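You operate a simulated robot arm through the tools that you are given. There is no shell and no other tool.

You are at the controls of a simulated two-armed robot. One attempt, no reset.

JOB
Paint the chip on the red cover and set it under the lamp at heat 3.
Fine: brush back in its pot; leave the lamp on. A coat counts when it lies all over at full strength: go over it till it gets no stronger.

Only the result counts: the job must be done as asked and must still hold three seconds after the hand-in. Knocking over, shifting, dropping, spilling or breaking anything else fails it. Lids that push on must go on centred and level and be pressed home; caps that screw on are set level and turned clockwise until they are tight.

ROBOT AND FRAMES
Two 7-joint arms with fingered hands on one trunk that stands fixed in place. Base frame: the origin is at the foot of the trunk, x ahead of it, y to its left, z up. Units: mm, degrees, N and s.
The left shoulder is at [70, 166, 1193], the right one opposite. With the tool pointing down near the work surface each hand reaches from about 100 to 520 mm from the base axis, measured 20 degrees to its own side. Payload 4.1 kg a hand.
The tool frame of a hand sits at the grasp point between the pads (the TCP): z along the fingers, y along the line on which they close. The tips reach 32 mm beyond it. Largest opening 108 mm; the body of the gripper starts 38 mm behind the TCP. The gripper is a hand of 4 fingers: y runs from the thumb to the fingers, the wrist lies at [-16, -108, -186] in the tool frame, and closing takes about 1.5 s.
Orientation is that of the tool frame in the base frame, as [roll, pitch, yaw] about the fixed x, y, z axes, in that order (R = Rz(yaw) Ry(pitch) Rx(roll)). With the fingers straight down and the wrist toward the robot, the tool's x, y and z point along [0, 1, 0], [1, 0, 0] and [0, 0, -1] of the base frame.

CONTROLS
- The arms move only by the tool move_arm. It takes "left_motion", "right_motion" or both (then of equal length, played together; a hand with none holds still); each is a list that holds one entry, the list of rows, each a list of 7 numbers: the finger opening in m, from 0 to 0.108, then the shift along the tool's x, y, z in units of 50 mm (1.0 is 50 mm), then the turn, a rotation vector about the tool's x, y, z in units of 8 degrees (1.0 is 8 degrees). In form: [[[gripper, dx, dy, dz, rx, ry, rz], ...]]. A call has 1 to 20 rows; each row shifts and turns the commanded pose from where the row before left it, along the tool's axes as they then stand. A call with a number of a shift or a turn outside -1 to 1 is refused whole. Rows are played at 5 a second. More than 50 mm and 8.6 degrees between two rows, or a gripper value outside its range, and nothing of the call is played. Where a pose cannot be reached the arm comes as near as it can. A force on the tool above 40 N (or 10 N above the force at the start of the call, whichever is more), or a blocked arm, ends the call early, and 0.2 s more pass. Each finger travels about 45 mm/s and halts on what it meets, pressing with about 28 N; the grip force reading is that of the motor and also rises with nothing between the fingers. The clock runs only during rows and for 0.2 s after the last one: add rows that do not move to give the fingers time. It gives the time, the measured TCP pose, the force on the tool (base axes), the opening and the grip force at its end, in the units of the frame above (readings bear some noise), with the torque about the TCP (base axes, N m) and any sound that the robot's microphone picked up.
- Cameras (640 x 400 px; columns grow to the right, rows downward): "scene" is now at [133.8, 32.6, 1423.5]; the picture's right is [0.36, -0.93, 0.00], its down [-0.51, -0.20, -0.84] and it looks along [0.78, 0.31, -0.54] (base axes); focal length 306 px, centre (320, 200). "left" rides on the left gripper at [-64, -93, -132] in its tool frame; the picture's right is [-0.80, -0.28, 0.53], its down [0.55, -0.71, 0.45] and it looks along [0.25, 0.65, 0.72] (tool axes); focal length 247 px, centre (320, 200). "right" rides on the right gripper at [64, -93, -131] in its tool frame; the picture's right is [-0.80, 0.28, -0.53], its down [-0.55, -0.71, 0.45] and it looks along [-0.25, 0.65, 0.72] (tool axes); focal length 247 px, centre (320, 200). There is no depth. A picture from a camera that has moved, and an enlarged one, comes with that camera's place and axes in the base frame and with its lens.
- capture(camera): a new picture of that camera. It takes no simulated time.
- raise_lower(by): slides the trunk up (or, below 0, down) by that many mm; the arms and the scene camera ride with it, the base frame stays. It gives what a move gives, with no picture.
- hand_shape(shape, hand): the hand has 4 fingers and takes this shape, open, in about a second: jaw (thumb against the fingers, like two jaws); tri (thumb and two fingers); tip (a fingertip pinch); poke (one finger out to press); point (the index stretched); flat (the hand flat); cup (the hand cupped); fist (a fist). The gripper value then closes the fingers along that shape, each until it touches; the sizes above hold for jaw. It gives what a move gives, with no picture.
- head_to(pan, tilt): turns the head with the scene camera to pan (to the left, within 86 degrees either way) and tilt (down, from -29 to 69), counted from straight ahead of the robot. It gives what a move gives.
- inspect(camera, box): a new picture of the part [left, top, right, bottom] of that camera's present view, enlarged. It takes no simulated time.
- sign_off(): hands the job in; it is judged then, once.

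Places have to be worked out from the pictures, the camera data and where the tool is seen. Open the grippers and draw the arms clear of the work before you hand the job in, unless the task says otherwise.

The tools are called after "Call:" as a command line: name --argument value ..., lists and objects as JSON in quotes. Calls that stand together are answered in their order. move_arm: Moves the arms, as the interface text tells. Its arguments: {"type":"object","properties":{"left_motion":{"type":"array"},"right_motion":{"type":"array"}},"required":[]} The other tools are called the same way: raise_lower (by) slides the trunk up or down; hand_shape (shape, hand) gives the hand a shape; head_to (pan, tilt) turns the head that bears the scene camera; capture (camera) takes a picture; inspect (camera, box) takes an enlarged picture of a part of a camera's view; sign_off () hands the job in.

At the start:

```text
time_s: 0.0
left_position: [523.7, 442.4, 1269.2]
left_tool_rot: [180.0, 0.1, 90.0]
left_wrist_force: [-0.2, -0.5, -0.8]
left_torque: [-0.04, -0.02, -0.02]
left_grip_width: 107.7
left_gripper_force: 0.0
left_shape: jaw
right_position: [479.1, -85.4, 1265.5]
right_tool_rot: [179.9, 0.0, 90.1]
right_wrist_force: [-0.8, 0.4, -0.2]
right_torque: [0.01, 0.02, 0.02]
right_grip_width: 107.6
right_gripper_force: 0.0
right_shape: jaw
trunk travel left (down, up): [-700.0, 240.0]
head pan, tilt: [21.3, 32.9]
```

scene: 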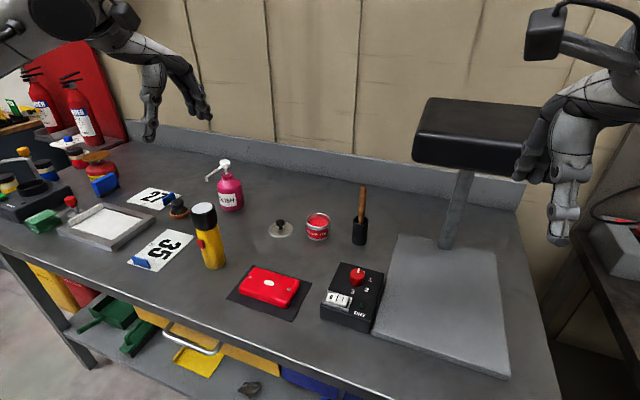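
right: 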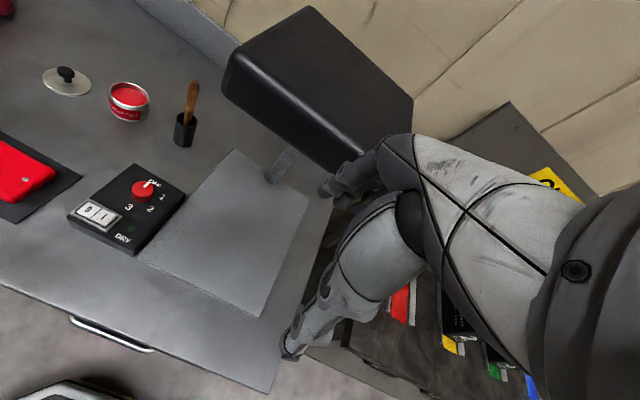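
left: 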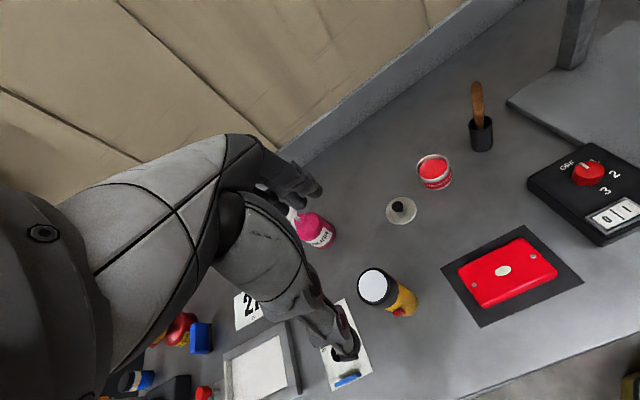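

I'll start by taking enlarged views of the work area to locate the cover, paint pot, brush and lamp control.

Call:
inspect --camera "scene" --box '[200, 150, 420, 340]'

Call:
inspect --camera "right" --box '[0, 40, 320, 280]'

Call:
inspect --camera "left" --box '[360, 60, 640, 340]'

Call:
inspect --camera "scene" --box '[360, 80, 580, 390]'

```text
2.11 times, centred on (310, 245) of scene
camera zoom: at [133.8, 32.6, 1423.5], right [0.36, -0.93, 0.0], down [-0.51, -0.2, -0.84], along [0.78, 0.31, -0.54], focal length 643 px, centre (341, 105)
```

zoom: 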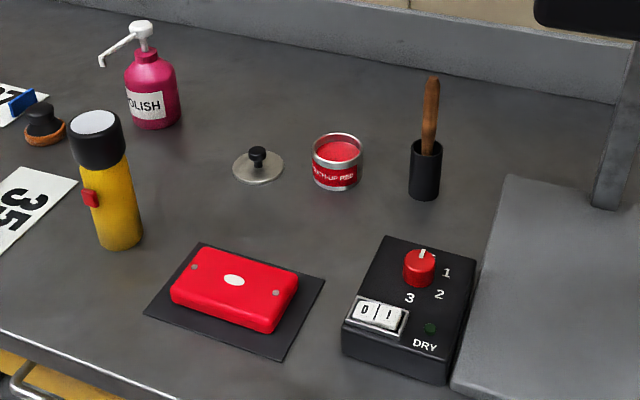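

```text
1.67 times, centred on (160, 160) of right
camera zoom: at [385.7, -20.2, 1397.0], right [0.28, -0.8, 0.53], down [-0.71, -0.55, -0.45], along [0.65, -0.25, -0.72], focal length 412 px, centre (587, 267)
```

zoom: 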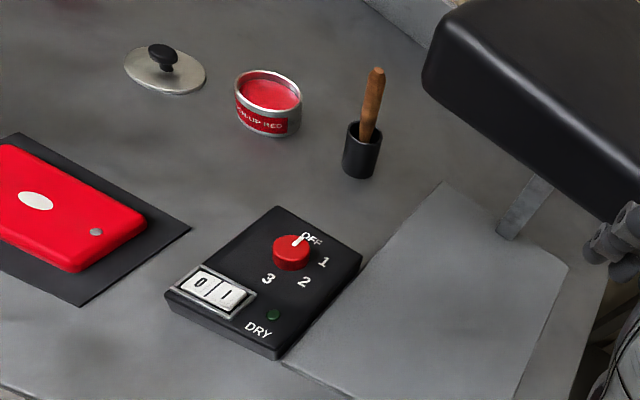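

```text
1.43 times, centred on (500, 200) of left
camera zoom: at [431.0, 378.3, 1400.9], right [-0.28, -0.8, -0.53], down [-0.71, 0.55, -0.45], along [0.65, 0.25, -0.72], focal length 353 px, centre (63, 200)
```

zoom: 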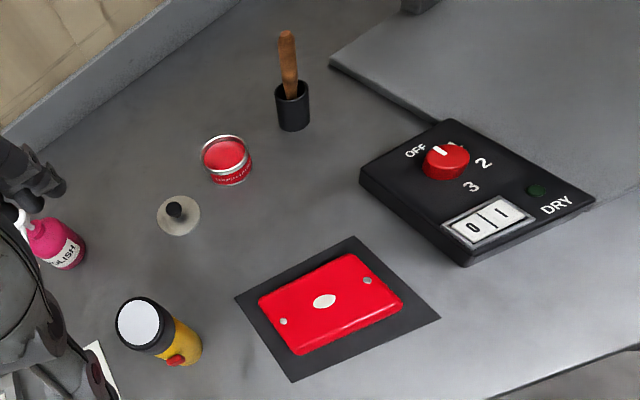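

```text
1.29 times, centred on (470, 235) of scene
camera zoom: at [133.8, 32.6, 1423.5], right [0.36, -0.93, 0.0], down [-0.51, -0.2, -0.84], along [0.78, 0.31, -0.54], focal length 394 px, centre (126, 155)
```

zoom: 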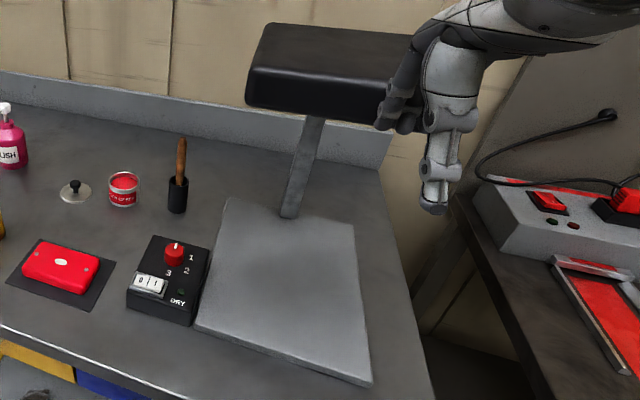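

Triangulating, I put the table at z≈880, the chip at about (525,306,906), the brush cup at (763,165) with its handle top at z≈1045, the tin at (744,282), and the knob at (589,124,930). I'll move the left hand part-way toward the brush to test its reach.

Call:
move_arm --left_motion '[[[0.06, -0.552, 0.482, 0.2, 0, 0, 0], [0.06, -0.552, 0.482, 0.2, 0, 0, 0], [0.06, -0.552, 0.482, 0.2, 0, 0, 0], [0.06, -0.552, 0.482, 0.2, 0, 0, 0], [0.06, -0.552, 0.482, 0.2, 0, 0, 0], [0.06, 0, 0, 0, 0, 0, 0]]]'

Call:
capture --camera "left"

Call:
capture --camera "scene"

```text
time_s: 1.4
left_position: [644.0, 304.1, 1218.3]
left_tool_rot: [180.0, -0.1, 90.1]
left_wrist_force: [-0.5, -0.8, 0.8]
left_torque: [0.0, -0.04, 0.01]
left_grip_width: 60.1
left_gripper_force: 0.0
left_shape: jaw
right_position: [477.6, -85.0, 1265.1]
right_tool_rot: [179.9, 0.0, 90.0]
right_wrist_force: [-0.7, 0.1, 0.7]
right_torque: [-0.01, -0.01, -0.01]
right_grip_width: 107.6
right_gripper_force: 0.1
right_shape: jaw
trunk travel left (down, up): [-700.0, 240.0]
head pan, tilt: [21.3, 32.9]
```

```text
taken
camera left: at [551.4, 241.0, 1350.3], right [-0.28, -0.8, -0.53], down [-0.71, 0.55, -0.45], along [0.65, 0.25, -0.72], focal length 247 px, centre (320, 200)
```

left: 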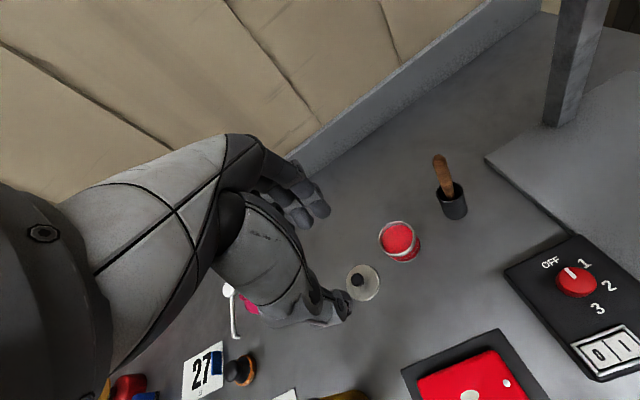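

```text
taken
camera scene: at [132.7, 33.4, 1423.6], right [0.36, -0.93, 0.0], down [-0.51, -0.2, -0.84], along [0.78, 0.3, -0.54], focal length 306 px, centre (320, 200)
```

scene: 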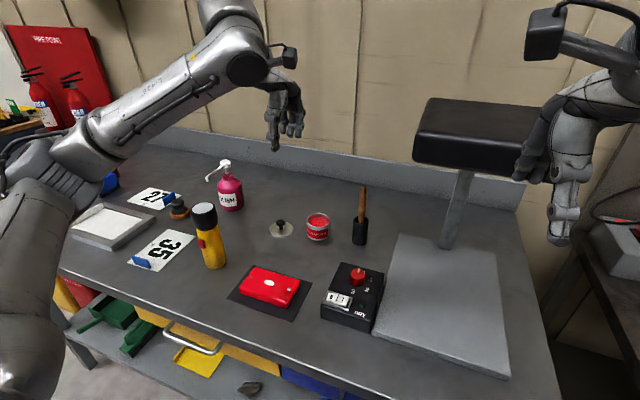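

The left arm reaches well. I'll move it above the brush handle, with TCP at about (766,163,1110).

Call:
move_arm --left_motion '[[[0.06, -0.564, 0.488, 0.4, 0, 0, 0], [0.06, -0.564, 0.488, 0.4, 0, 0, 0], [0.06, -0.564, 0.488, 0.4, 0, 0, 0], [0.06, -0.564, 0.488, 0.4, 0, 0, 0], [0.06, -0.564, 0.488, 0.4, 0, 0, 0], [0.06, 0, 0, 0, 0, 0, 0]]]'

Call:
capture --camera "left"

Call:
inspect --camera "scene" --box '[280, 80, 480, 280]'

Call:
capture --camera "right"

```text
time_s: 2.8
left_position: [767.4, 164.4, 1119.2]
left_tool_rot: [179.9, 0.1, 90.1]
left_wrist_force: [-1.1, 0.5, -0.8]
left_torque: [0.0, 0.0, 0.01]
left_grip_width: 60.4
left_gripper_force: 0.0
left_shape: jaw
right_position: [478.2, -85.4, 1265.7]
right_tool_rot: [179.9, 0.1, 89.9]
right_wrist_force: [-0.9, 0.1, -0.3]
right_torque: [-0.02, -0.01, 0.01]
right_grip_width: 107.6
right_gripper_force: 0.0
right_shape: jaw
trunk travel left (down, up): [-700.0, 240.0]
head pan, tilt: [21.3, 32.9]
```

```text
taken
camera left: at [673.9, 99.7, 1250.9], right [-0.28, -0.8, -0.53], down [-0.71, 0.55, -0.45], along [0.65, 0.25, -0.72], focal length 247 px, centre (320, 200)
```

left: 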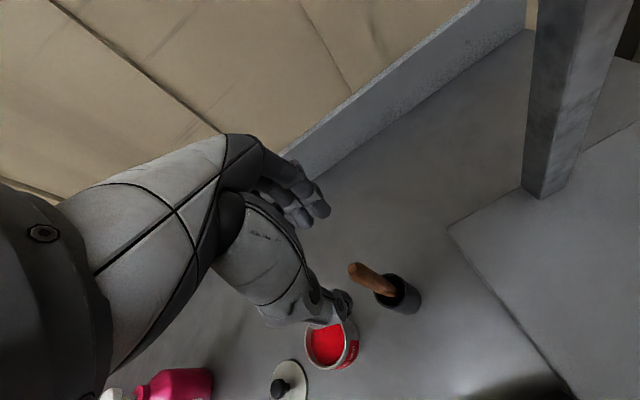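

```text
2.00 times, centred on (380, 180) of scene
camera zoom: at [133.1, 33.5, 1423.5], right [0.36, -0.93, 0.0], down [-0.51, -0.2, -0.84], along [0.78, 0.3, -0.54], focal length 611 px, centre (200, 240)
```

zoom: 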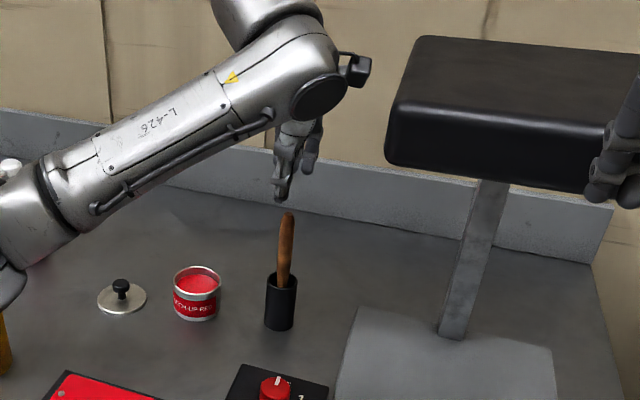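

```text
taken
camera right: at [385.0, -19.4, 1397.2], right [0.28, -0.8, 0.53], down [-0.7, -0.55, -0.45], along [0.65, -0.25, -0.72], focal length 247 px, centre (320, 200)
```

right: 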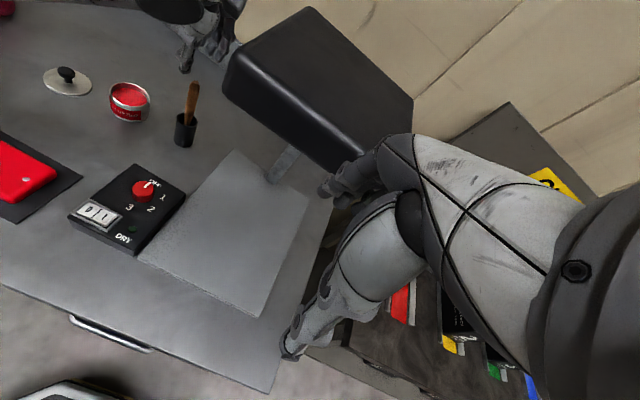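

The handle top triangulates to about (767,164,1045), directly under the TCP. I'll descend 104 mm and close on the handle.

Call:
move_arm --left_motion '[[[0.06, 0, 0, 0.52, 0, 0, 0], [0.06, 0, 0, 0.52, 0, 0, 0], [0.06, 0, 0, 0.52, 0, 0, 0], [0.06, 0, 0, 0.52, 0, 0, 0], [0.06, 0, 0, 0, 0, 0, 0]]]'

Call:
inspect --camera "left" --box '[200, 130, 480, 330]'

Call:
inspect --camera "scene" --box '[280, 80, 480, 280]'

Call:
inspect --camera "right" --box '[100, 0, 300, 160]'

```text
time_s: 4.0
left_position: [765.2, 162.1, 1015.6]
left_tool_rot: [180.0, 0.0, 90.0]
left_wrist_force: [0.5, 0.2, 1.1]
left_torque: [-0.01, -0.01, 0.02]
left_grip_width: 60.4
left_gripper_force: 0.1
left_shape: jaw
right_position: [478.0, -84.9, 1265.3]
right_tool_rot: [179.9, 0.0, 90.0]
right_wrist_force: [-0.6, 0.4, 0.5]
right_torque: [0.0, 0.02, 0.01]
right_grip_width: 107.8
right_gripper_force: 0.1
right_shape: jaw
trunk travel left (down, up): [-700.0, 240.0]
head pan, tilt: [21.3, 32.9]
```

```text
2.00 times, centred on (340, 230) of left
camera zoom: at [673.2, 98.9, 1147.1], right [-0.28, -0.8, -0.53], down [-0.71, 0.55, -0.45], along [0.65, 0.25, -0.72], focal length 494 px, centre (280, 140)
```

zoom: 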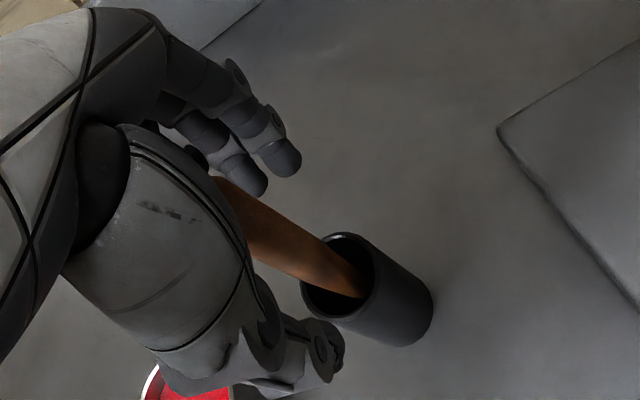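

```text
2.00 times, centred on (380, 180) of scene
camera zoom: at [133.6, 32.4, 1423.5], right [0.36, -0.93, 0.0], down [-0.51, -0.2, -0.84], along [0.78, 0.31, -0.54], focal length 611 px, centre (200, 240)
```

zoom: 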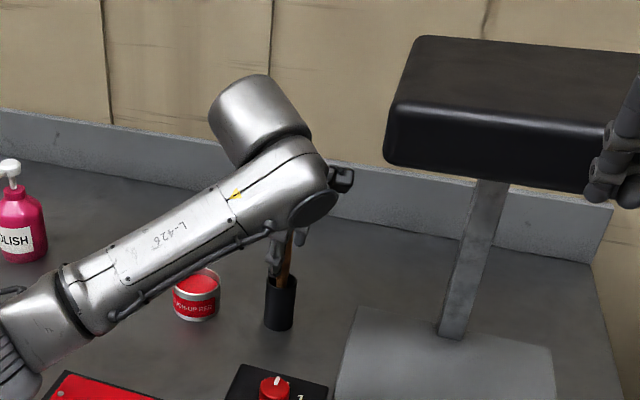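

```text
2.50 times, centred on (200, 80) of right
camera zoom: at [385.5, -20.4, 1397.1], right [0.28, -0.8, 0.53], down [-0.7, -0.55, -0.45], along [0.65, -0.25, -0.72], focal length 617 px, centre (620, 500)
```

zoom: 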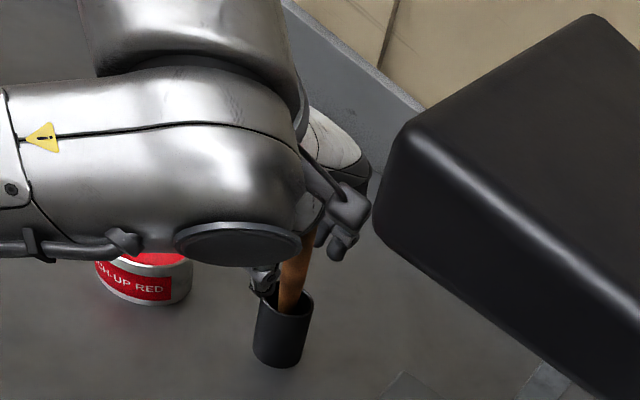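

The handle sits between thumb and fingers, with nothing touching (force about zero). I'll close on it and give the fingers time.

Call:
move_arm --left_motion '[[[0.03, 0, 0, 0, 0, 0, 0], [0.02, 0, 0, 0, 0, 0, 0], [0.01, 0, 0, 0, 0, 0, 0], [0.0, 0, 0, 0, 0, 0, 0], [0.0, 0, 0, 0, 0, 0, 0], [0.0, 0, 0, 0, 0, 0, 0], [0.0, 0, 0, 0, 0, 0, 0], [0.0, 0, 0, 0, 0, 0, 0]]]'

Call:
inspect --camera "left" --box '[200, 130, 480, 330]'

```text
time_s: 5.8
left_position: [766.3, 163.9, 1015.7]
left_tool_rot: [180.0, 0.1, 90.1]
left_wrist_force: [0.6, 0.1, -0.1]
left_torque: [-0.01, 0.02, -0.03]
left_grip_width: 9.1
left_gripper_force: 28.1
left_shape: jaw
right_position: [478.9, -86.1, 1265.3]
right_tool_rot: [179.9, 0.0, 90.0]
right_wrist_force: [-0.5, 0.0, -0.5]
right_torque: [0.02, 0.0, 0.0]
right_grip_width: 107.8
right_gripper_force: 0.0
right_shape: jaw
trunk travel left (down, up): [-700.0, 240.0]
head pan, tilt: [21.3, 32.9]
```

```text
2.00 times, centred on (340, 230) of left
camera zoom: at [673.6, 99.0, 1147.0], right [-0.28, -0.8, -0.53], down [-0.71, 0.55, -0.45], along [0.65, 0.25, -0.72], focal length 494 px, centre (280, 140)
```

zoom: 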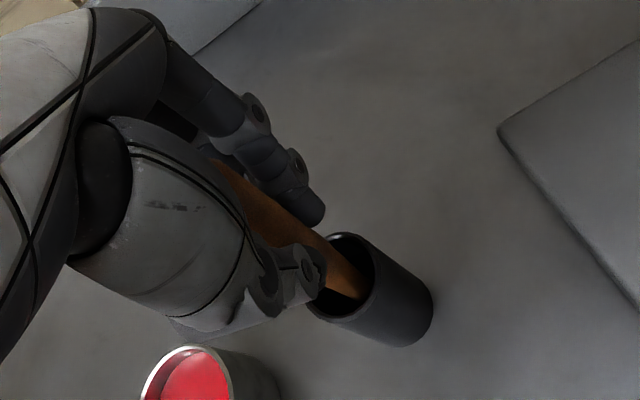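

The handle is gripped (9 mm, 28 N). I'll lift it straight out by about 115 mm.

Call:
move_arm --left_motion '[[[0.0, 0, 0, -0.3, 0, 0, 0], [0.0, 0, 0, -0.5, 0, 0, 0], [0.0, 0, 0, -0.5, 0, 0, 0], [0.0, 0, 0, -0.5, 0, 0, 0], [0.0, 0, 0, -0.5, 0, 0, 0], [0.0, 0, 0, 0, 0, 0, 0]]]'

Call:
capture --camera "left"

Call:
inspect --camera "scene" --box '[280, 80, 480, 280]'

Call:
inspect --camera "right" --box '[100, 0, 300, 160]'

```text
time_s: 7.2
left_position: [766.8, 163.4, 1130.3]
left_tool_rot: [180.0, 0.0, 89.9]
left_wrist_force: [-1.0, -0.7, -0.5]
left_torque: [0.04, -0.03, -0.01]
left_grip_width: 8.8
left_gripper_force: 28.1
left_shape: jaw
right_position: [478.7, -85.6, 1265.7]
right_tool_rot: [179.9, 0.0, 89.9]
right_wrist_force: [-0.2, -0.1, 0.1]
right_torque: [-0.02, -0.02, 0.01]
right_grip_width: 107.6
right_gripper_force: 0.0
right_shape: jaw
trunk travel left (down, up): [-700.0, 240.0]
head pan, tilt: [21.3, 32.9]
```

```text
taken
camera left: at [673.2, 99.4, 1262.1], right [-0.28, -0.8, -0.53], down [-0.71, 0.55, -0.45], along [0.65, 0.25, -0.72], focal length 247 px, centre (320, 200)
```

left: 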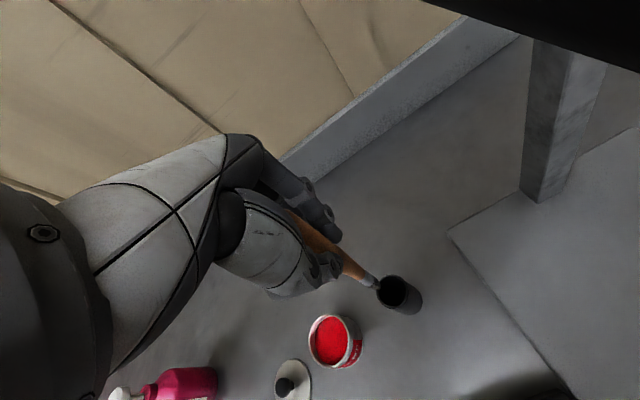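

```text
2.00 times, centred on (380, 180) of scene
camera zoom: at [134.3, 32.8, 1423.4], right [0.36, -0.93, 0.0], down [-0.51, -0.2, -0.84], along [0.78, 0.31, -0.54], focal length 611 px, centre (200, 240)
```

zoom: 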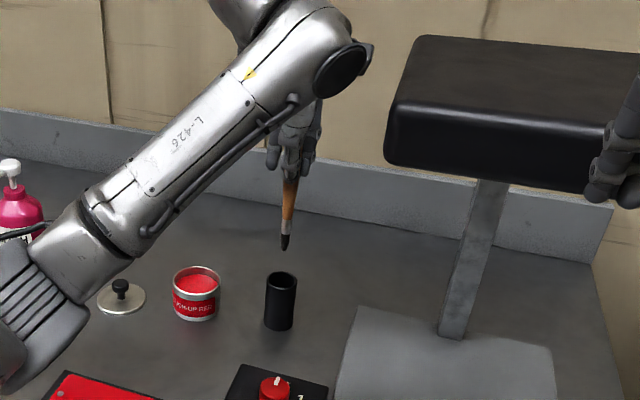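

```text
2.50 times, centred on (200, 80) of right
camera zoom: at [386.2, -20.1, 1396.8], right [0.28, -0.8, 0.53], down [-0.71, -0.55, -0.45], along [0.65, -0.25, -0.72], focal length 617 px, centre (620, 500)
```

zoom: 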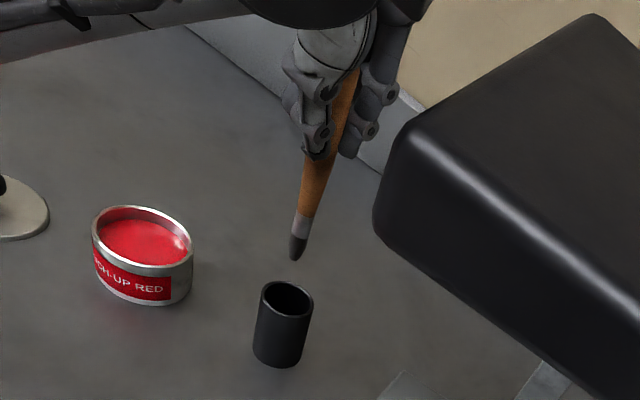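

The brush tip is at about (762,165,1000), 130 mm below the TCP. I'll move it over the tin, whose centre is at about (748,277), and check alignment before dipping.

Call:
move_arm --left_motion '[[[0.0, 0.56, -0.07, 0, 0, 0, 0], [0.0, 0.56, -0.07, 0, 0, 0, 0], [0.0, 0.56, -0.07, 0, 0, 0, 0], [0.0, 0.56, -0.07, 0, 0, 0, 0], [0.0, 0, 0, 0, 0, 0, 0]]]'

Call:
inspect --camera "left" --box '[240, 180, 480, 380]'

Call:
inspect --camera "scene" --box '[220, 130, 420, 280]'

Call:
inspect --camera "right" --box '[60, 0, 260, 160]'

```text
time_s: 8.4
left_position: [751.2, 273.9, 1129.6]
left_tool_rot: [-180.0, 0.0, 90.0]
left_wrist_force: [-0.4, 1.0, -0.6]
left_torque: [-0.02, -0.03, 0.01]
left_grip_width: 9.1
left_gripper_force: 28.2
left_shape: jaw
right_position: [478.6, -86.0, 1266.2]
right_tool_rot: [179.9, 0.0, 90.0]
right_wrist_force: [0.3, -0.2, -0.4]
right_torque: [0.02, -0.03, 0.0]
right_grip_width: 107.7
right_gripper_force: 0.1
right_shape: jaw
trunk travel left (down, up): [-700.0, 240.0]
head pan, tilt: [21.3, 32.9]
```

```text
2.00 times, centred on (360, 280) of left
camera zoom: at [659.6, 210.7, 1262.0], right [-0.28, -0.8, -0.53], down [-0.71, 0.55, -0.45], along [0.65, 0.25, -0.72], focal length 494 px, centre (240, 40)
```

zoom: 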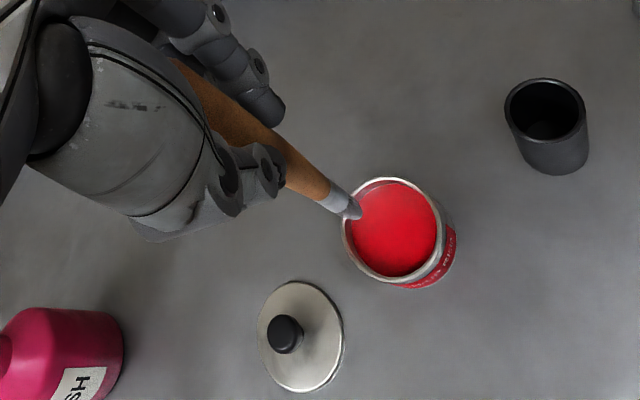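

```text
2.67 times, centred on (320, 205) of scene
camera zoom: at [134.2, 31.7, 1423.4], right [0.36, -0.93, 0.0], down [-0.51, -0.2, -0.84], along [0.78, 0.31, -0.54], focal length 815 px, centre (320, 187)
```

zoom: 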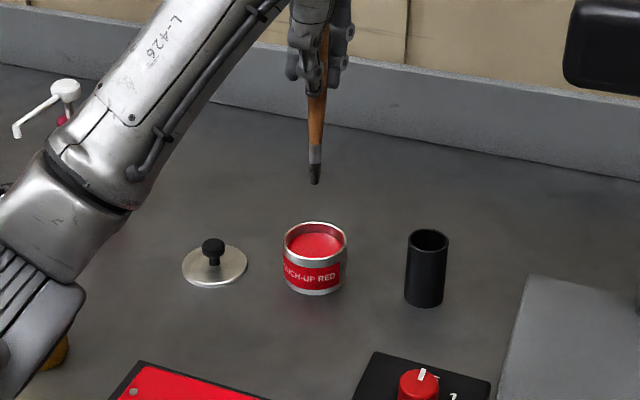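

```text
2.50 times, centred on (160, 80) of right
camera zoom: at [386.1, -21.1, 1396.9], right [0.28, -0.8, 0.53], down [-0.71, -0.55, -0.45], along [0.65, -0.25, -0.72], focal length 617 px, centre (720, 500)
```

zoom: 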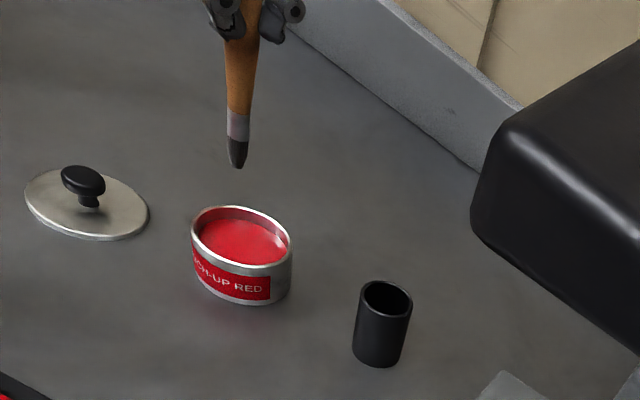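

Tip is at about (748,277) and the paint centre at about (755,281). I'll correct a few mm and dip the bristles to roughly 15 mm below the paint surface.

Call:
move_arm --left_motion '[[[0.0, 0.08, 0.12, 0.3, 0, 0, 0], [0.0, 0, 0, 0.4, 0, 0, 0], [0.0, 0, 0, 0.4, 0, 0, 0], [0.0, 0, 0, 0.4, 0, 0, 0], [0.0, 0, 0, 0.3, 0, 0, 0], [0.0, 0, 0, 0.1, 0, 0, 0], [0.0, 0, 0, 0, 0, 0, 0], [0.0, 0.1, 0, 0, 0, 0, 0], [0.0, -0.1, 0, 0, 0, 0, 0], [0.0, 0, 0, 0, 0, 0, 0]]]'

Call:
inspect --camera "left" --box '[240, 180, 480, 380]'

Call:
inspect --camera "scene" --box '[220, 130, 420, 280]'

Call:
inspect --camera "right" --box '[60, 0, 260, 160]'

```text
time_s: 10.6
left_position: [754.2, 277.6, 1040.6]
left_tool_rot: [179.5, -0.1, 90.0]
left_wrist_force: [0.3, 0.3, 37.5]
left_torque: [0.03, -0.19, -0.03]
left_grip_width: 11.6
left_gripper_force: 28.2
left_shape: jaw
right_position: [473.7, -87.8, 1268.1]
right_tool_rot: [179.5, -0.2, 90.0]
right_wrist_force: [0.2, -0.1, -0.4]
right_torque: [-0.01, 0.01, -0.02]
right_grip_width: 107.7
right_gripper_force: 0.1
right_shape: jaw
trunk travel left (down, up): [-700.0, 240.0]
head pan, tilt: [21.3, 32.9]
```

```text
2.00 times, centred on (360, 280) of left
camera zoom: at [660.1, 213.2, 1171.7], right [-0.28, -0.8, -0.54], down [-0.7, 0.55, -0.45], along [0.65, 0.25, -0.71], focal length 494 px, centre (240, 40)
```

zoom: 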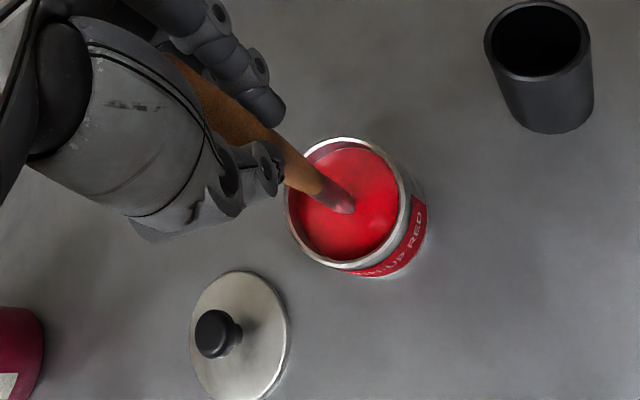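

```text
2.67 times, centred on (320, 205) of scene
camera zoom: at [127.8, 30.2, 1424.3], right [0.36, -0.93, 0.0], down [-0.5, -0.2, -0.84], along [0.78, 0.31, -0.54], focal length 815 px, centre (320, 187)
```

zoom: 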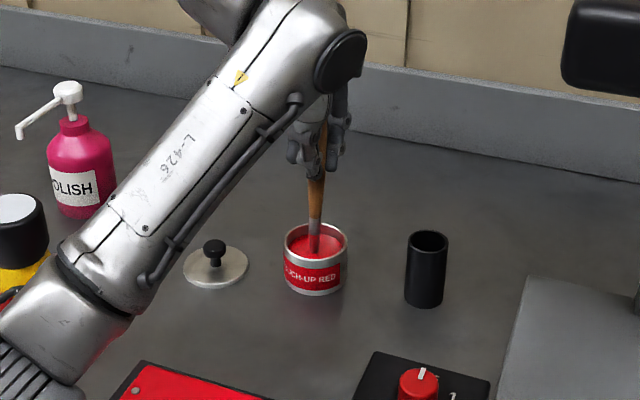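

```text
2.50 times, centred on (160, 80) of right
camera zoom: at [379.8, -22.6, 1398.9], right [0.28, -0.8, 0.53], down [-0.7, -0.55, -0.45], along [0.65, -0.25, -0.71], focal length 617 px, centre (720, 500)
```

zoom: 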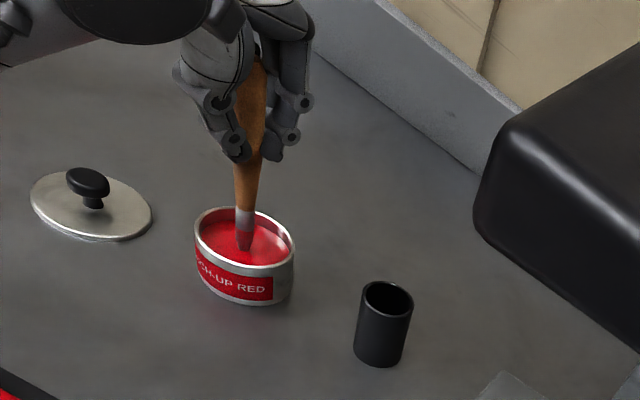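

The brush met a firm surface: 37 N, and the handle slid slightly in the grip. The bristle tip looks wetted red, so I'll back off 15 mm straight up and re-measure.

Call:
move_arm --left_motion '[[[0.0, 0, 0, -0.2, 0, 0, 0], [0.0, 0, 0, -0.2, 0, 0, 0], [0.0, 0, 0, 0, 0, 0, 0]]]'

Call:
inspect --camera "left" --box '[240, 180, 480, 380]'

Call:
inspect --camera "scene" --box '[270, 150, 370, 250]'

Call:
inspect --camera "right" --box '[100, 20, 200, 120]'

```text
time_s: 11.4
left_position: [757.1, 278.4, 1052.4]
left_tool_rot: [-179.8, 0.1, 90.0]
left_wrist_force: [0.2, 0.2, 0.5]
left_torque: [-0.02, 0.01, 0.0]
left_grip_width: 10.2
left_gripper_force: 28.4
left_shape: jaw
right_position: [478.1, -86.2, 1265.2]
right_tool_rot: [179.9, 0.1, 90.0]
right_wrist_force: [0.2, 0.8, 0.2]
right_torque: [0.03, 0.04, -0.03]
right_grip_width: 107.5
right_gripper_force: 0.0
right_shape: jaw
trunk travel left (down, up): [-700.0, 240.0]
head pan, tilt: [21.3, 32.9]
```

```text
2.00 times, centred on (360, 280) of left
camera zoom: at [664.9, 214.8, 1186.2], right [-0.28, -0.8, -0.53], down [-0.71, 0.55, -0.45], along [0.65, 0.25, -0.72], focal length 494 px, centre (240, 40)
```

zoom: 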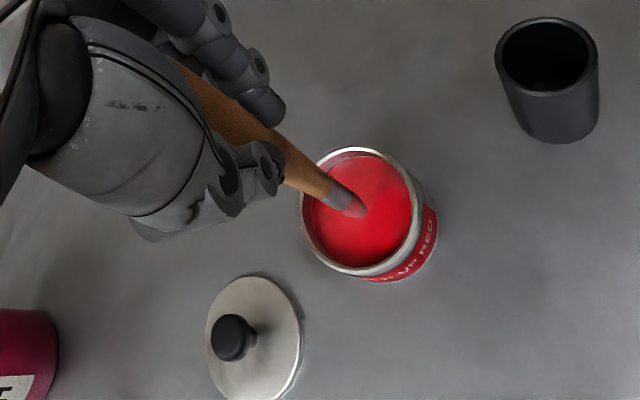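

```text
4.00 times, centred on (320, 200) of scene
camera zoom: at [133.1, 32.3, 1423.4], right [0.36, -0.93, 0.0], down [-0.51, -0.2, -0.84], along [0.78, 0.31, -0.54], focal length 1222 px, centre (320, 200)
```

zoom: 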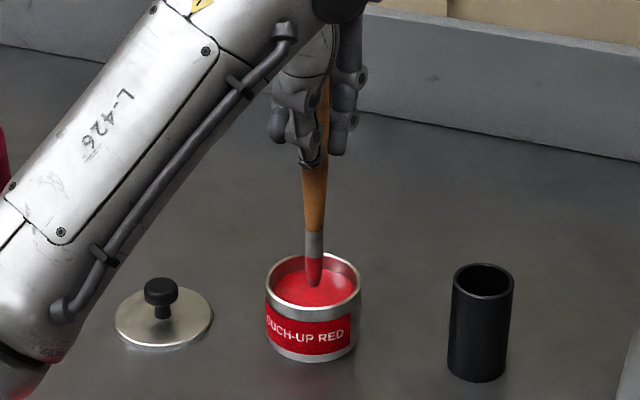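

```text
4.00 times, centred on (150, 70) of right
camera zoom: at [385.0, -20.5, 1397.1], right [0.28, -0.8, 0.53], down [-0.7, -0.55, -0.45], along [0.65, -0.25, -0.72], focal length 988 px, centre (1000, 720)
```

zoom: 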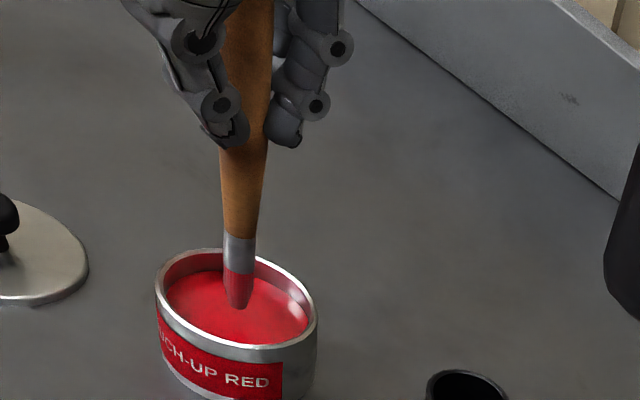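

Bristles are fully red and the tip is still about 130 mm below the TCP. I'll lift clear of the tin, carry the brush over the chip, and check there.

Call:
move_arm --left_motion '[[[0.0, 0, 0, -0.4, 0, 0, 0], [0.0, 0, 0, -0.6, 0, 0, 0], [0.0, 0, 0, 0, 0, 0, 0], [0.0, 0, 0, 0, 0, 0, 0], [0.0, 0.07, -0.57, 0, 0, 0, 0], [0.0, 0.07, -0.57, 0, 0, 0, 0], [0.0, 0.07, -0.57, 0, 0, 0, 0], [0.0, 0.07, -0.57, 0, 0, 0, 0], [0.0, 0.07, -0.57, 0, 0, 0, 0], [0.0, 0.07, -0.57, 0, 0, 0, 0], [0.0, 0.07, -0.57, 0, 0, 0, 0], [0.0, 0.07, -0.55, 0, 0, 0, 0], [0.0, 0, 0, 0, 0, 0, 0]]]'

Call:
capture --camera "left"

Call:
capture --camera "scene"

Call:
capture --camera "right"

```text
time_s: 14.2
left_position: [532.5, 306.0, 1104.3]
left_tool_rot: [-179.9, 0.0, 90.0]
left_wrist_force: [0.4, 0.4, 0.2]
left_torque: [0.04, 0.0, 0.02]
left_grip_width: 10.2
left_gripper_force: 28.4
left_shape: jaw
right_position: [478.8, -86.5, 1265.5]
right_tool_rot: [180.0, -0.2, 89.9]
right_wrist_force: [-0.9, 0.3, 0.3]
right_torque: [-0.03, 0.01, 0.0]
right_grip_width: 107.5
right_gripper_force: 0.0
right_shape: jaw
trunk travel left (down, up): [-700.0, 240.0]
head pan, tilt: [21.3, 32.9]
```

```text
taken
camera left: at [438.7, 242.9, 1235.9], right [-0.28, -0.8, -0.53], down [-0.71, 0.55, -0.45], along [0.65, 0.25, -0.72], focal length 247 px, centre (320, 200)
```

left: 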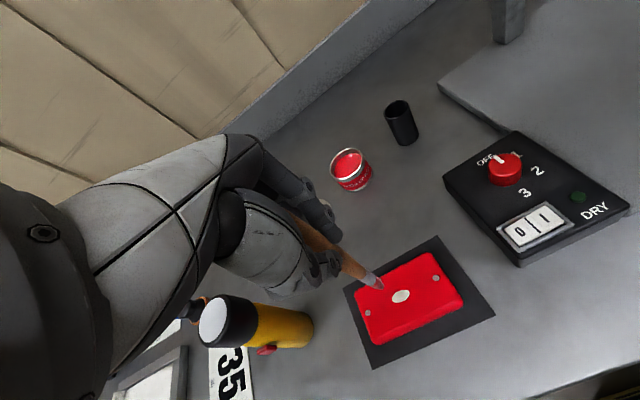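

```text
taken
camera scene: at [134.7, 32.2, 1423.4], right [0.36, -0.93, 0.0], down [-0.51, -0.2, -0.84], along [0.78, 0.31, -0.54], focal length 306 px, centre (320, 200)
```

scene: 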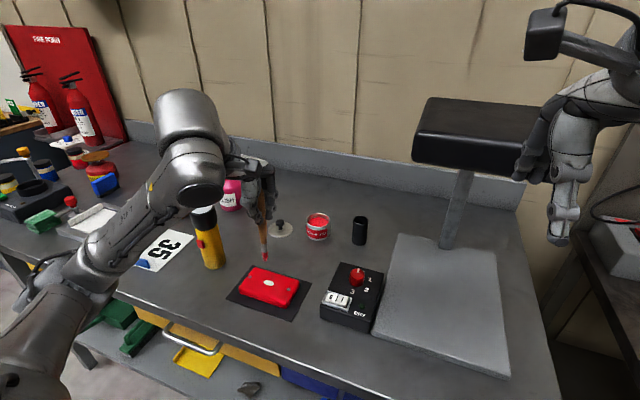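

```text
taken
camera right: at [386.6, -20.6, 1396.7], right [0.28, -0.8, 0.53], down [-0.71, -0.55, -0.45], along [0.65, -0.25, -0.72], focal length 247 px, centre (320, 200)
```

right: 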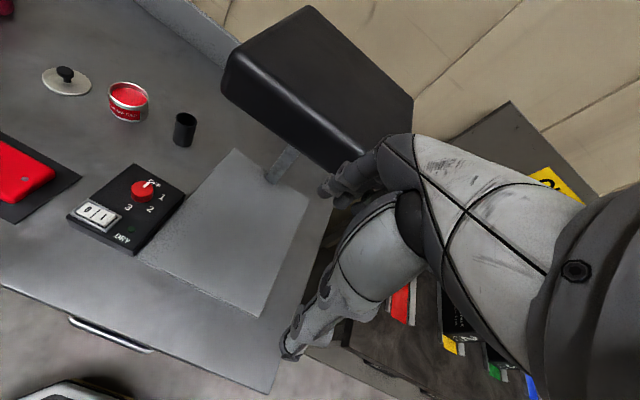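

The chip re-measures at (526,305,906), and the brush is almost directly over it. I'll descend to about 15 mm above and inspect.

Call:
move_arm --left_motion '[[[0.0, 0, 0, 0.4, 0, 0, 0], [0.0, 0, 0, 0.4, 0, 0, 0], [0.0, 0, 0, 0.26, 0, 0, 0], [0.0, 0, 0, 0, 0, 0, 0]]]'

Call:
inspect --camera "left" --box '[330, 200, 490, 360]'

Call:
inspect --camera "scene" --box '[210, 210, 330, 330]'

```text
time_s: 15.2
left_position: [531.1, 307.2, 1050.6]
left_tool_rot: [-180.0, 0.0, 90.0]
left_wrist_force: [0.2, 0.0, -0.1]
left_torque: [0.02, 0.01, -0.01]
left_grip_width: 10.1
left_gripper_force: 28.0
left_shape: jaw
right_position: [479.0, -86.2, 1264.2]
right_tool_rot: [179.8, 0.0, 90.0]
right_wrist_force: [0.3, -0.2, 1.3]
right_torque: [0.01, 0.0, 0.01]
right_grip_width: 107.3
right_gripper_force: 0.1
right_shape: jaw
trunk travel left (down, up): [-700.0, 240.0]
head pan, tilt: [21.3, 32.9]
```

```text
2.50 times, centred on (410, 280) of left
camera zoom: at [438.4, 243.0, 1184.0], right [-0.28, -0.8, -0.53], down [-0.71, 0.55, -0.45], along [0.65, 0.25, -0.72], focal length 617 px, centre (95, 0)
```

zoom: 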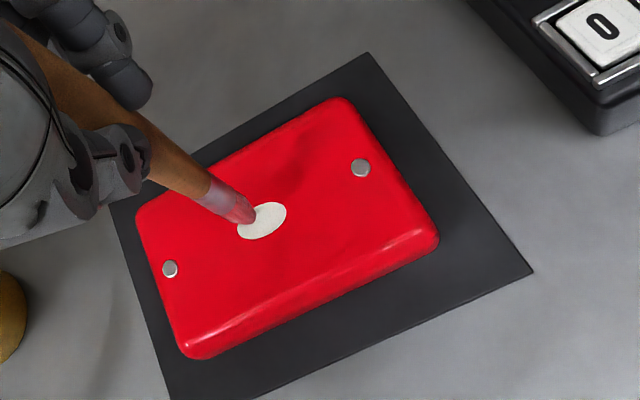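

```text
3.33 times, centred on (270, 270) of scene
camera zoom: at [134.0, 32.5, 1423.5], right [0.36, -0.93, 0.0], down [-0.51, -0.2, -0.84], along [0.78, 0.31, -0.54], focal length 1018 px, centre (487, -33)
```

zoom: 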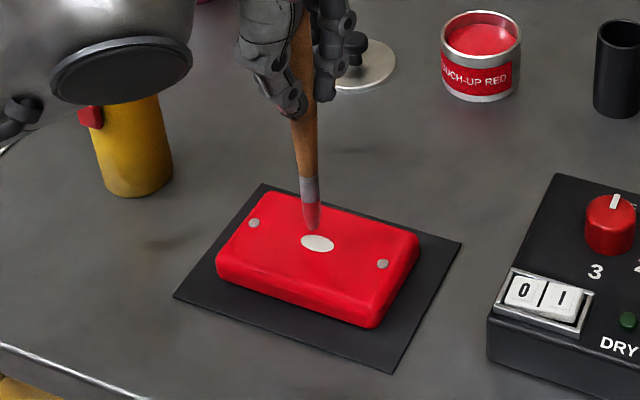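

The tip is at about (524,306,921), almost centred over the chip. I'll shift 2 mm and descend 12 mm, then feel for contact in small steps.

Call:
move_arm --left_motion '[[[0.0, -0.02, 0.04, 0.12, 0, 0, 0], [0.0, 0, 0, 0.12, 0, 0, 0], [0.0, 0, 0, 0, 0, 0, 0]]]'

Call:
inspect --camera "scene" --box '[240, 240, 300, 300]'

Call:
inspect --camera "left" --box '[330, 200, 490, 360]'

```text
time_s: 16.0
left_position: [532.7, 307.8, 1040.0]
left_tool_rot: [-180.0, 0.0, 90.0]
left_wrist_force: [-0.3, -0.3, -0.2]
left_torque: [-0.03, 0.0, 0.04]
left_grip_width: 9.8
left_gripper_force: 28.7
left_shape: jaw
right_position: [478.3, -87.0, 1265.3]
right_tool_rot: [179.9, 0.0, 90.0]
right_wrist_force: [0.3, 0.0, 0.1]
right_torque: [-0.02, -0.01, 0.02]
right_grip_width: 107.3
right_gripper_force: 0.0
right_shape: jaw
trunk travel left (down, up): [-700.0, 240.0]
head pan, tilt: [21.3, 32.9]
```

```text
6.67 times, centred on (270, 270) of scene
camera zoom: at [133.9, 32.5, 1423.5], right [0.36, -0.93, 0.0], down [-0.51, -0.2, -0.84], along [0.78, 0.31, -0.54], focal length 2037 px, centre (653, -267)
```

zoom: 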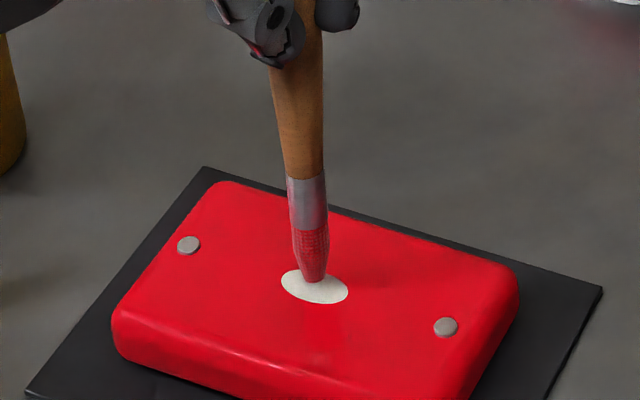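

```text
2.50 times, centred on (410, 280) of left
camera zoom: at [440.2, 242.5, 1171.8], right [-0.28, -0.8, -0.53], down [-0.71, 0.55, -0.45], along [0.65, 0.25, -0.72], focal length 617 px, centre (95, 0)
```

zoom: 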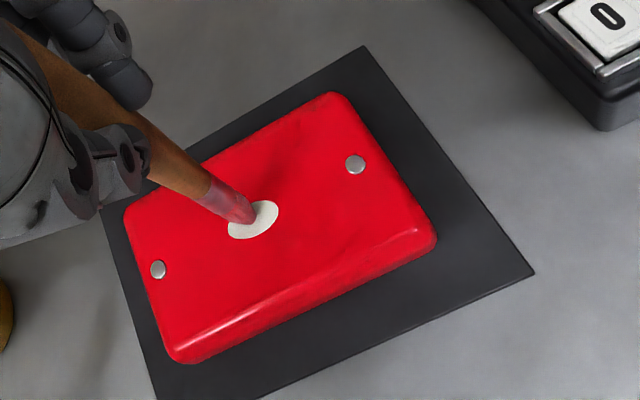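

Still no contact, and the tip looks a few mm above the chip. I'll step down 4 mm.

Call:
move_arm --left_motion '[[[0.0, 0, 0, 0.04, 0, 0, 0], [0.0, 0, 0, 0.04, 0, 0, 0], [0.0, 0, 0, 0, 0, 0, 0]]]'

Call:
inspect --camera "scene" --box '[240, 240, 300, 300]'

```text
time_s: 16.8
left_position: [534.2, 306.8, 1036.1]
left_tool_rot: [-180.0, 0.0, 90.1]
left_wrist_force: [-0.4, 0.0, 0.2]
left_torque: [0.04, 0.01, 0.0]
left_grip_width: 10.1
left_gripper_force: 28.3
left_shape: jaw
right_position: [479.2, -86.0, 1266.1]
right_tool_rot: [179.9, 0.0, 90.1]
right_wrist_force: [0.1, 0.7, -0.7]
right_torque: [0.0, 0.04, 0.02]
right_grip_width: 107.5
right_gripper_force: 0.1
right_shape: jaw
trunk travel left (down, up): [-700.0, 240.0]
head pan, tilt: [21.3, 32.9]
```

```text
6.67 times, centred on (270, 270) of scene
camera zoom: at [133.9, 32.6, 1423.5], right [0.36, -0.93, 0.0], down [-0.51, -0.2, -0.84], along [0.78, 0.31, -0.54], focal length 2037 px, centre (653, -267)
```

zoom: 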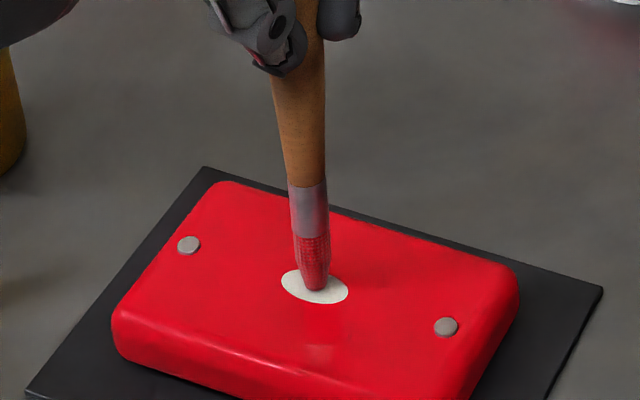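

Still no force and the chip is unmarked. I'll step down another 3 mm.

Call:
move_arm --left_motion '[[[0.0, 0, 0, 0.03, 0, 0, 0], [0.0, 0, 0, 0.03, 0, 0, 0], [0.0, 0, 0, 0, 0, 0, 0]]]'

Call:
inspect --camera "scene" --box '[240, 240, 300, 300]'

```text
time_s: 17.6
left_position: [532.2, 304.8, 1034.1]
left_tool_rot: [179.7, 0.0, 90.0]
left_wrist_force: [1.4, 0.0, 12.6]
left_torque: [0.03, -0.04, 0.0]
left_grip_width: 10.1
left_gripper_force: 27.3
left_shape: jaw
right_position: [478.1, -86.9, 1266.3]
right_tool_rot: [179.9, 0.0, 90.1]
right_wrist_force: [-1.2, 0.1, 0.5]
right_torque: [0.01, -0.03, -0.01]
right_grip_width: 107.8
right_gripper_force: 0.0
right_shape: jaw
trunk travel left (down, up): [-700.0, 240.0]
head pan, tilt: [21.3, 32.9]
```

```text
6.67 times, centred on (270, 270) of scene
camera zoom: at [132.7, 31.8, 1423.8], right [0.36, -0.93, 0.0], down [-0.51, -0.2, -0.84], along [0.78, 0.31, -0.54], focal length 2037 px, centre (653, -267)
```

zoom: 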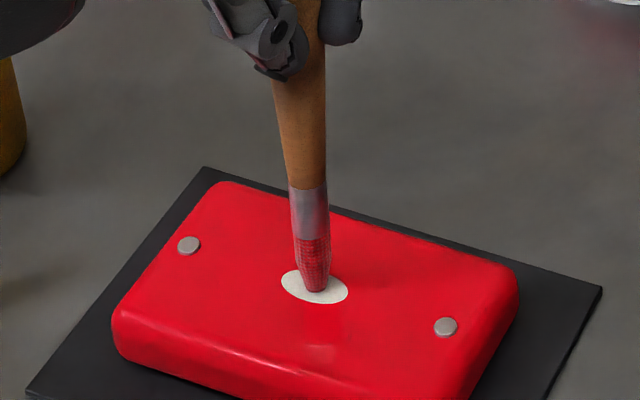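

There's contact at 12.6 N. I'll ease off about 1.4 mm and make a first test stroke along the chip's long axis (y).

Call:
move_arm --left_motion '[[[0.0, 0, 0, -0.028, 0, 0, 0], [0.0, 0.1, 0, 0, 0, 0, 0], [0.0, 0.08, 0, 0, 0, 0, 0], [0.0, -0.1, 0, 0, 0, 0, 0], [0.0, -0.1, 0, 0, 0, 0, 0], [0.0, -0.08, 0, 0, 0, 0, 0], [0.0, -0.08, 0, 0, 0, 0, 0], [0.0, 0.1, 0, 0, 0, 0, 0], [0.0, 0.08, 0, 0, 0, 0, 0]]]'

Call:
inspect --camera "scene" --box '[240, 240, 300, 300]'

Call:
inspect --camera "left" --box '[350, 230, 450, 330]'

```text
time_s: 19.6
left_position: [531.3, 306.2, 1034.6]
left_tool_rot: [-180.0, 0.0, 90.0]
left_wrist_force: [-0.1, 0.1, 8.0]
left_torque: [0.01, -0.03, -0.04]
left_grip_width: 9.9
left_gripper_force: 27.6
left_shape: jaw
right_position: [477.5, -85.3, 1264.3]
right_tool_rot: [179.9, 0.1, 90.0]
right_wrist_force: [0.2, 0.0, 0.4]
right_torque: [0.0, 0.0, -0.02]
right_grip_width: 107.3
right_gripper_force: 0.1
right_shape: jaw
trunk travel left (down, up): [-700.0, 240.0]
head pan, tilt: [21.3, 32.9]
```

```text
6.67 times, centred on (270, 270) of scene
camera zoom: at [133.2, 32.1, 1423.6], right [0.36, -0.93, 0.0], down [-0.51, -0.2, -0.84], along [0.78, 0.31, -0.54], focal length 2037 px, centre (653, -267)
```

zoom: 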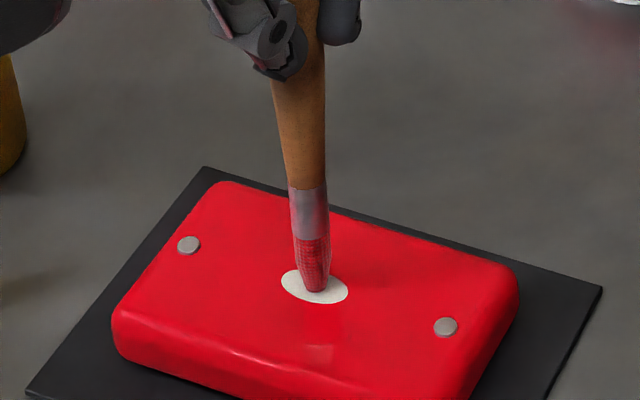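

```text
4.00 times, centred on (400, 280) of left
camera zoom: at [439.6, 242.0, 1166.8], right [-0.28, -0.8, -0.53], down [-0.71, 0.55, -0.45], along [0.65, 0.25, -0.72], focal length 988 px, centre (0, -120)
```

zoom: 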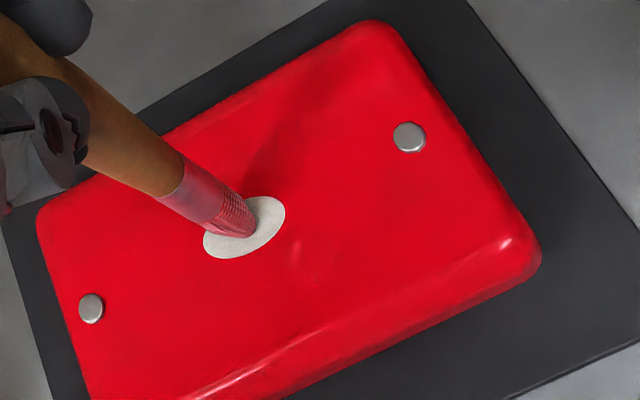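

There's no visible mark yet at 8 N. I'll lift 20 mm to view the chip unobstructed.

Call:
move_arm --left_motion '[[[0.0, 0, 0, -0.2, 0, 0, 0], [0.0, 0, 0, -0.2, 0, 0, 0], [0.0, 0, 0, 0, 0, 0, 0]]]'

Call:
inspect --camera "scene" --box '[250, 250, 290, 290]'

Call:
inspect --camera "left" --box '[350, 230, 450, 330]'

```text
time_s: 20.4
left_position: [533.3, 306.9, 1053.8]
left_tool_rot: [-179.9, -0.1, 90.0]
left_wrist_force: [-0.1, -0.6, -0.5]
left_torque: [0.01, 0.01, -0.05]
left_grip_width: 10.1
left_gripper_force: 28.1
left_shape: jaw
right_position: [479.1, -85.4, 1265.4]
right_tool_rot: [179.9, 0.0, 90.1]
right_wrist_force: [0.8, 0.3, -0.5]
right_torque: [0.02, 0.01, -0.02]
right_grip_width: 107.6
right_gripper_force: 0.2
right_shape: jaw
trunk travel left (down, up): [-700.0, 240.0]
head pan, tilt: [21.3, 32.9]
```

```text
10.00 times, centred on (270, 270) of scene
camera zoom: at [134.1, 32.8, 1423.4], right [0.36, -0.93, 0.0], down [-0.51, -0.2, -0.84], along [0.78, 0.3, -0.54], focal length 3056 px, centre (820, -500)
```

zoom: 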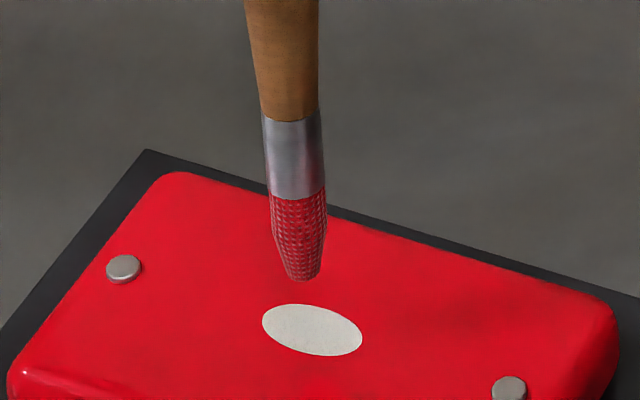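

```text
4.00 times, centred on (400, 280) of left
camera zoom: at [440.3, 242.2, 1186.1], right [-0.28, -0.8, -0.53], down [-0.71, 0.55, -0.45], along [0.65, 0.25, -0.72], focal length 988 px, centre (0, -120)
```

zoom: 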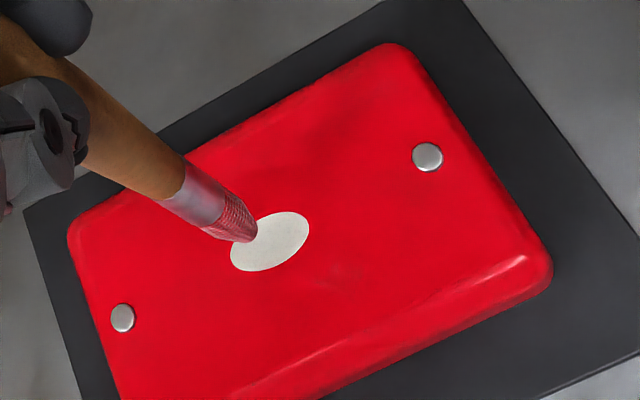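

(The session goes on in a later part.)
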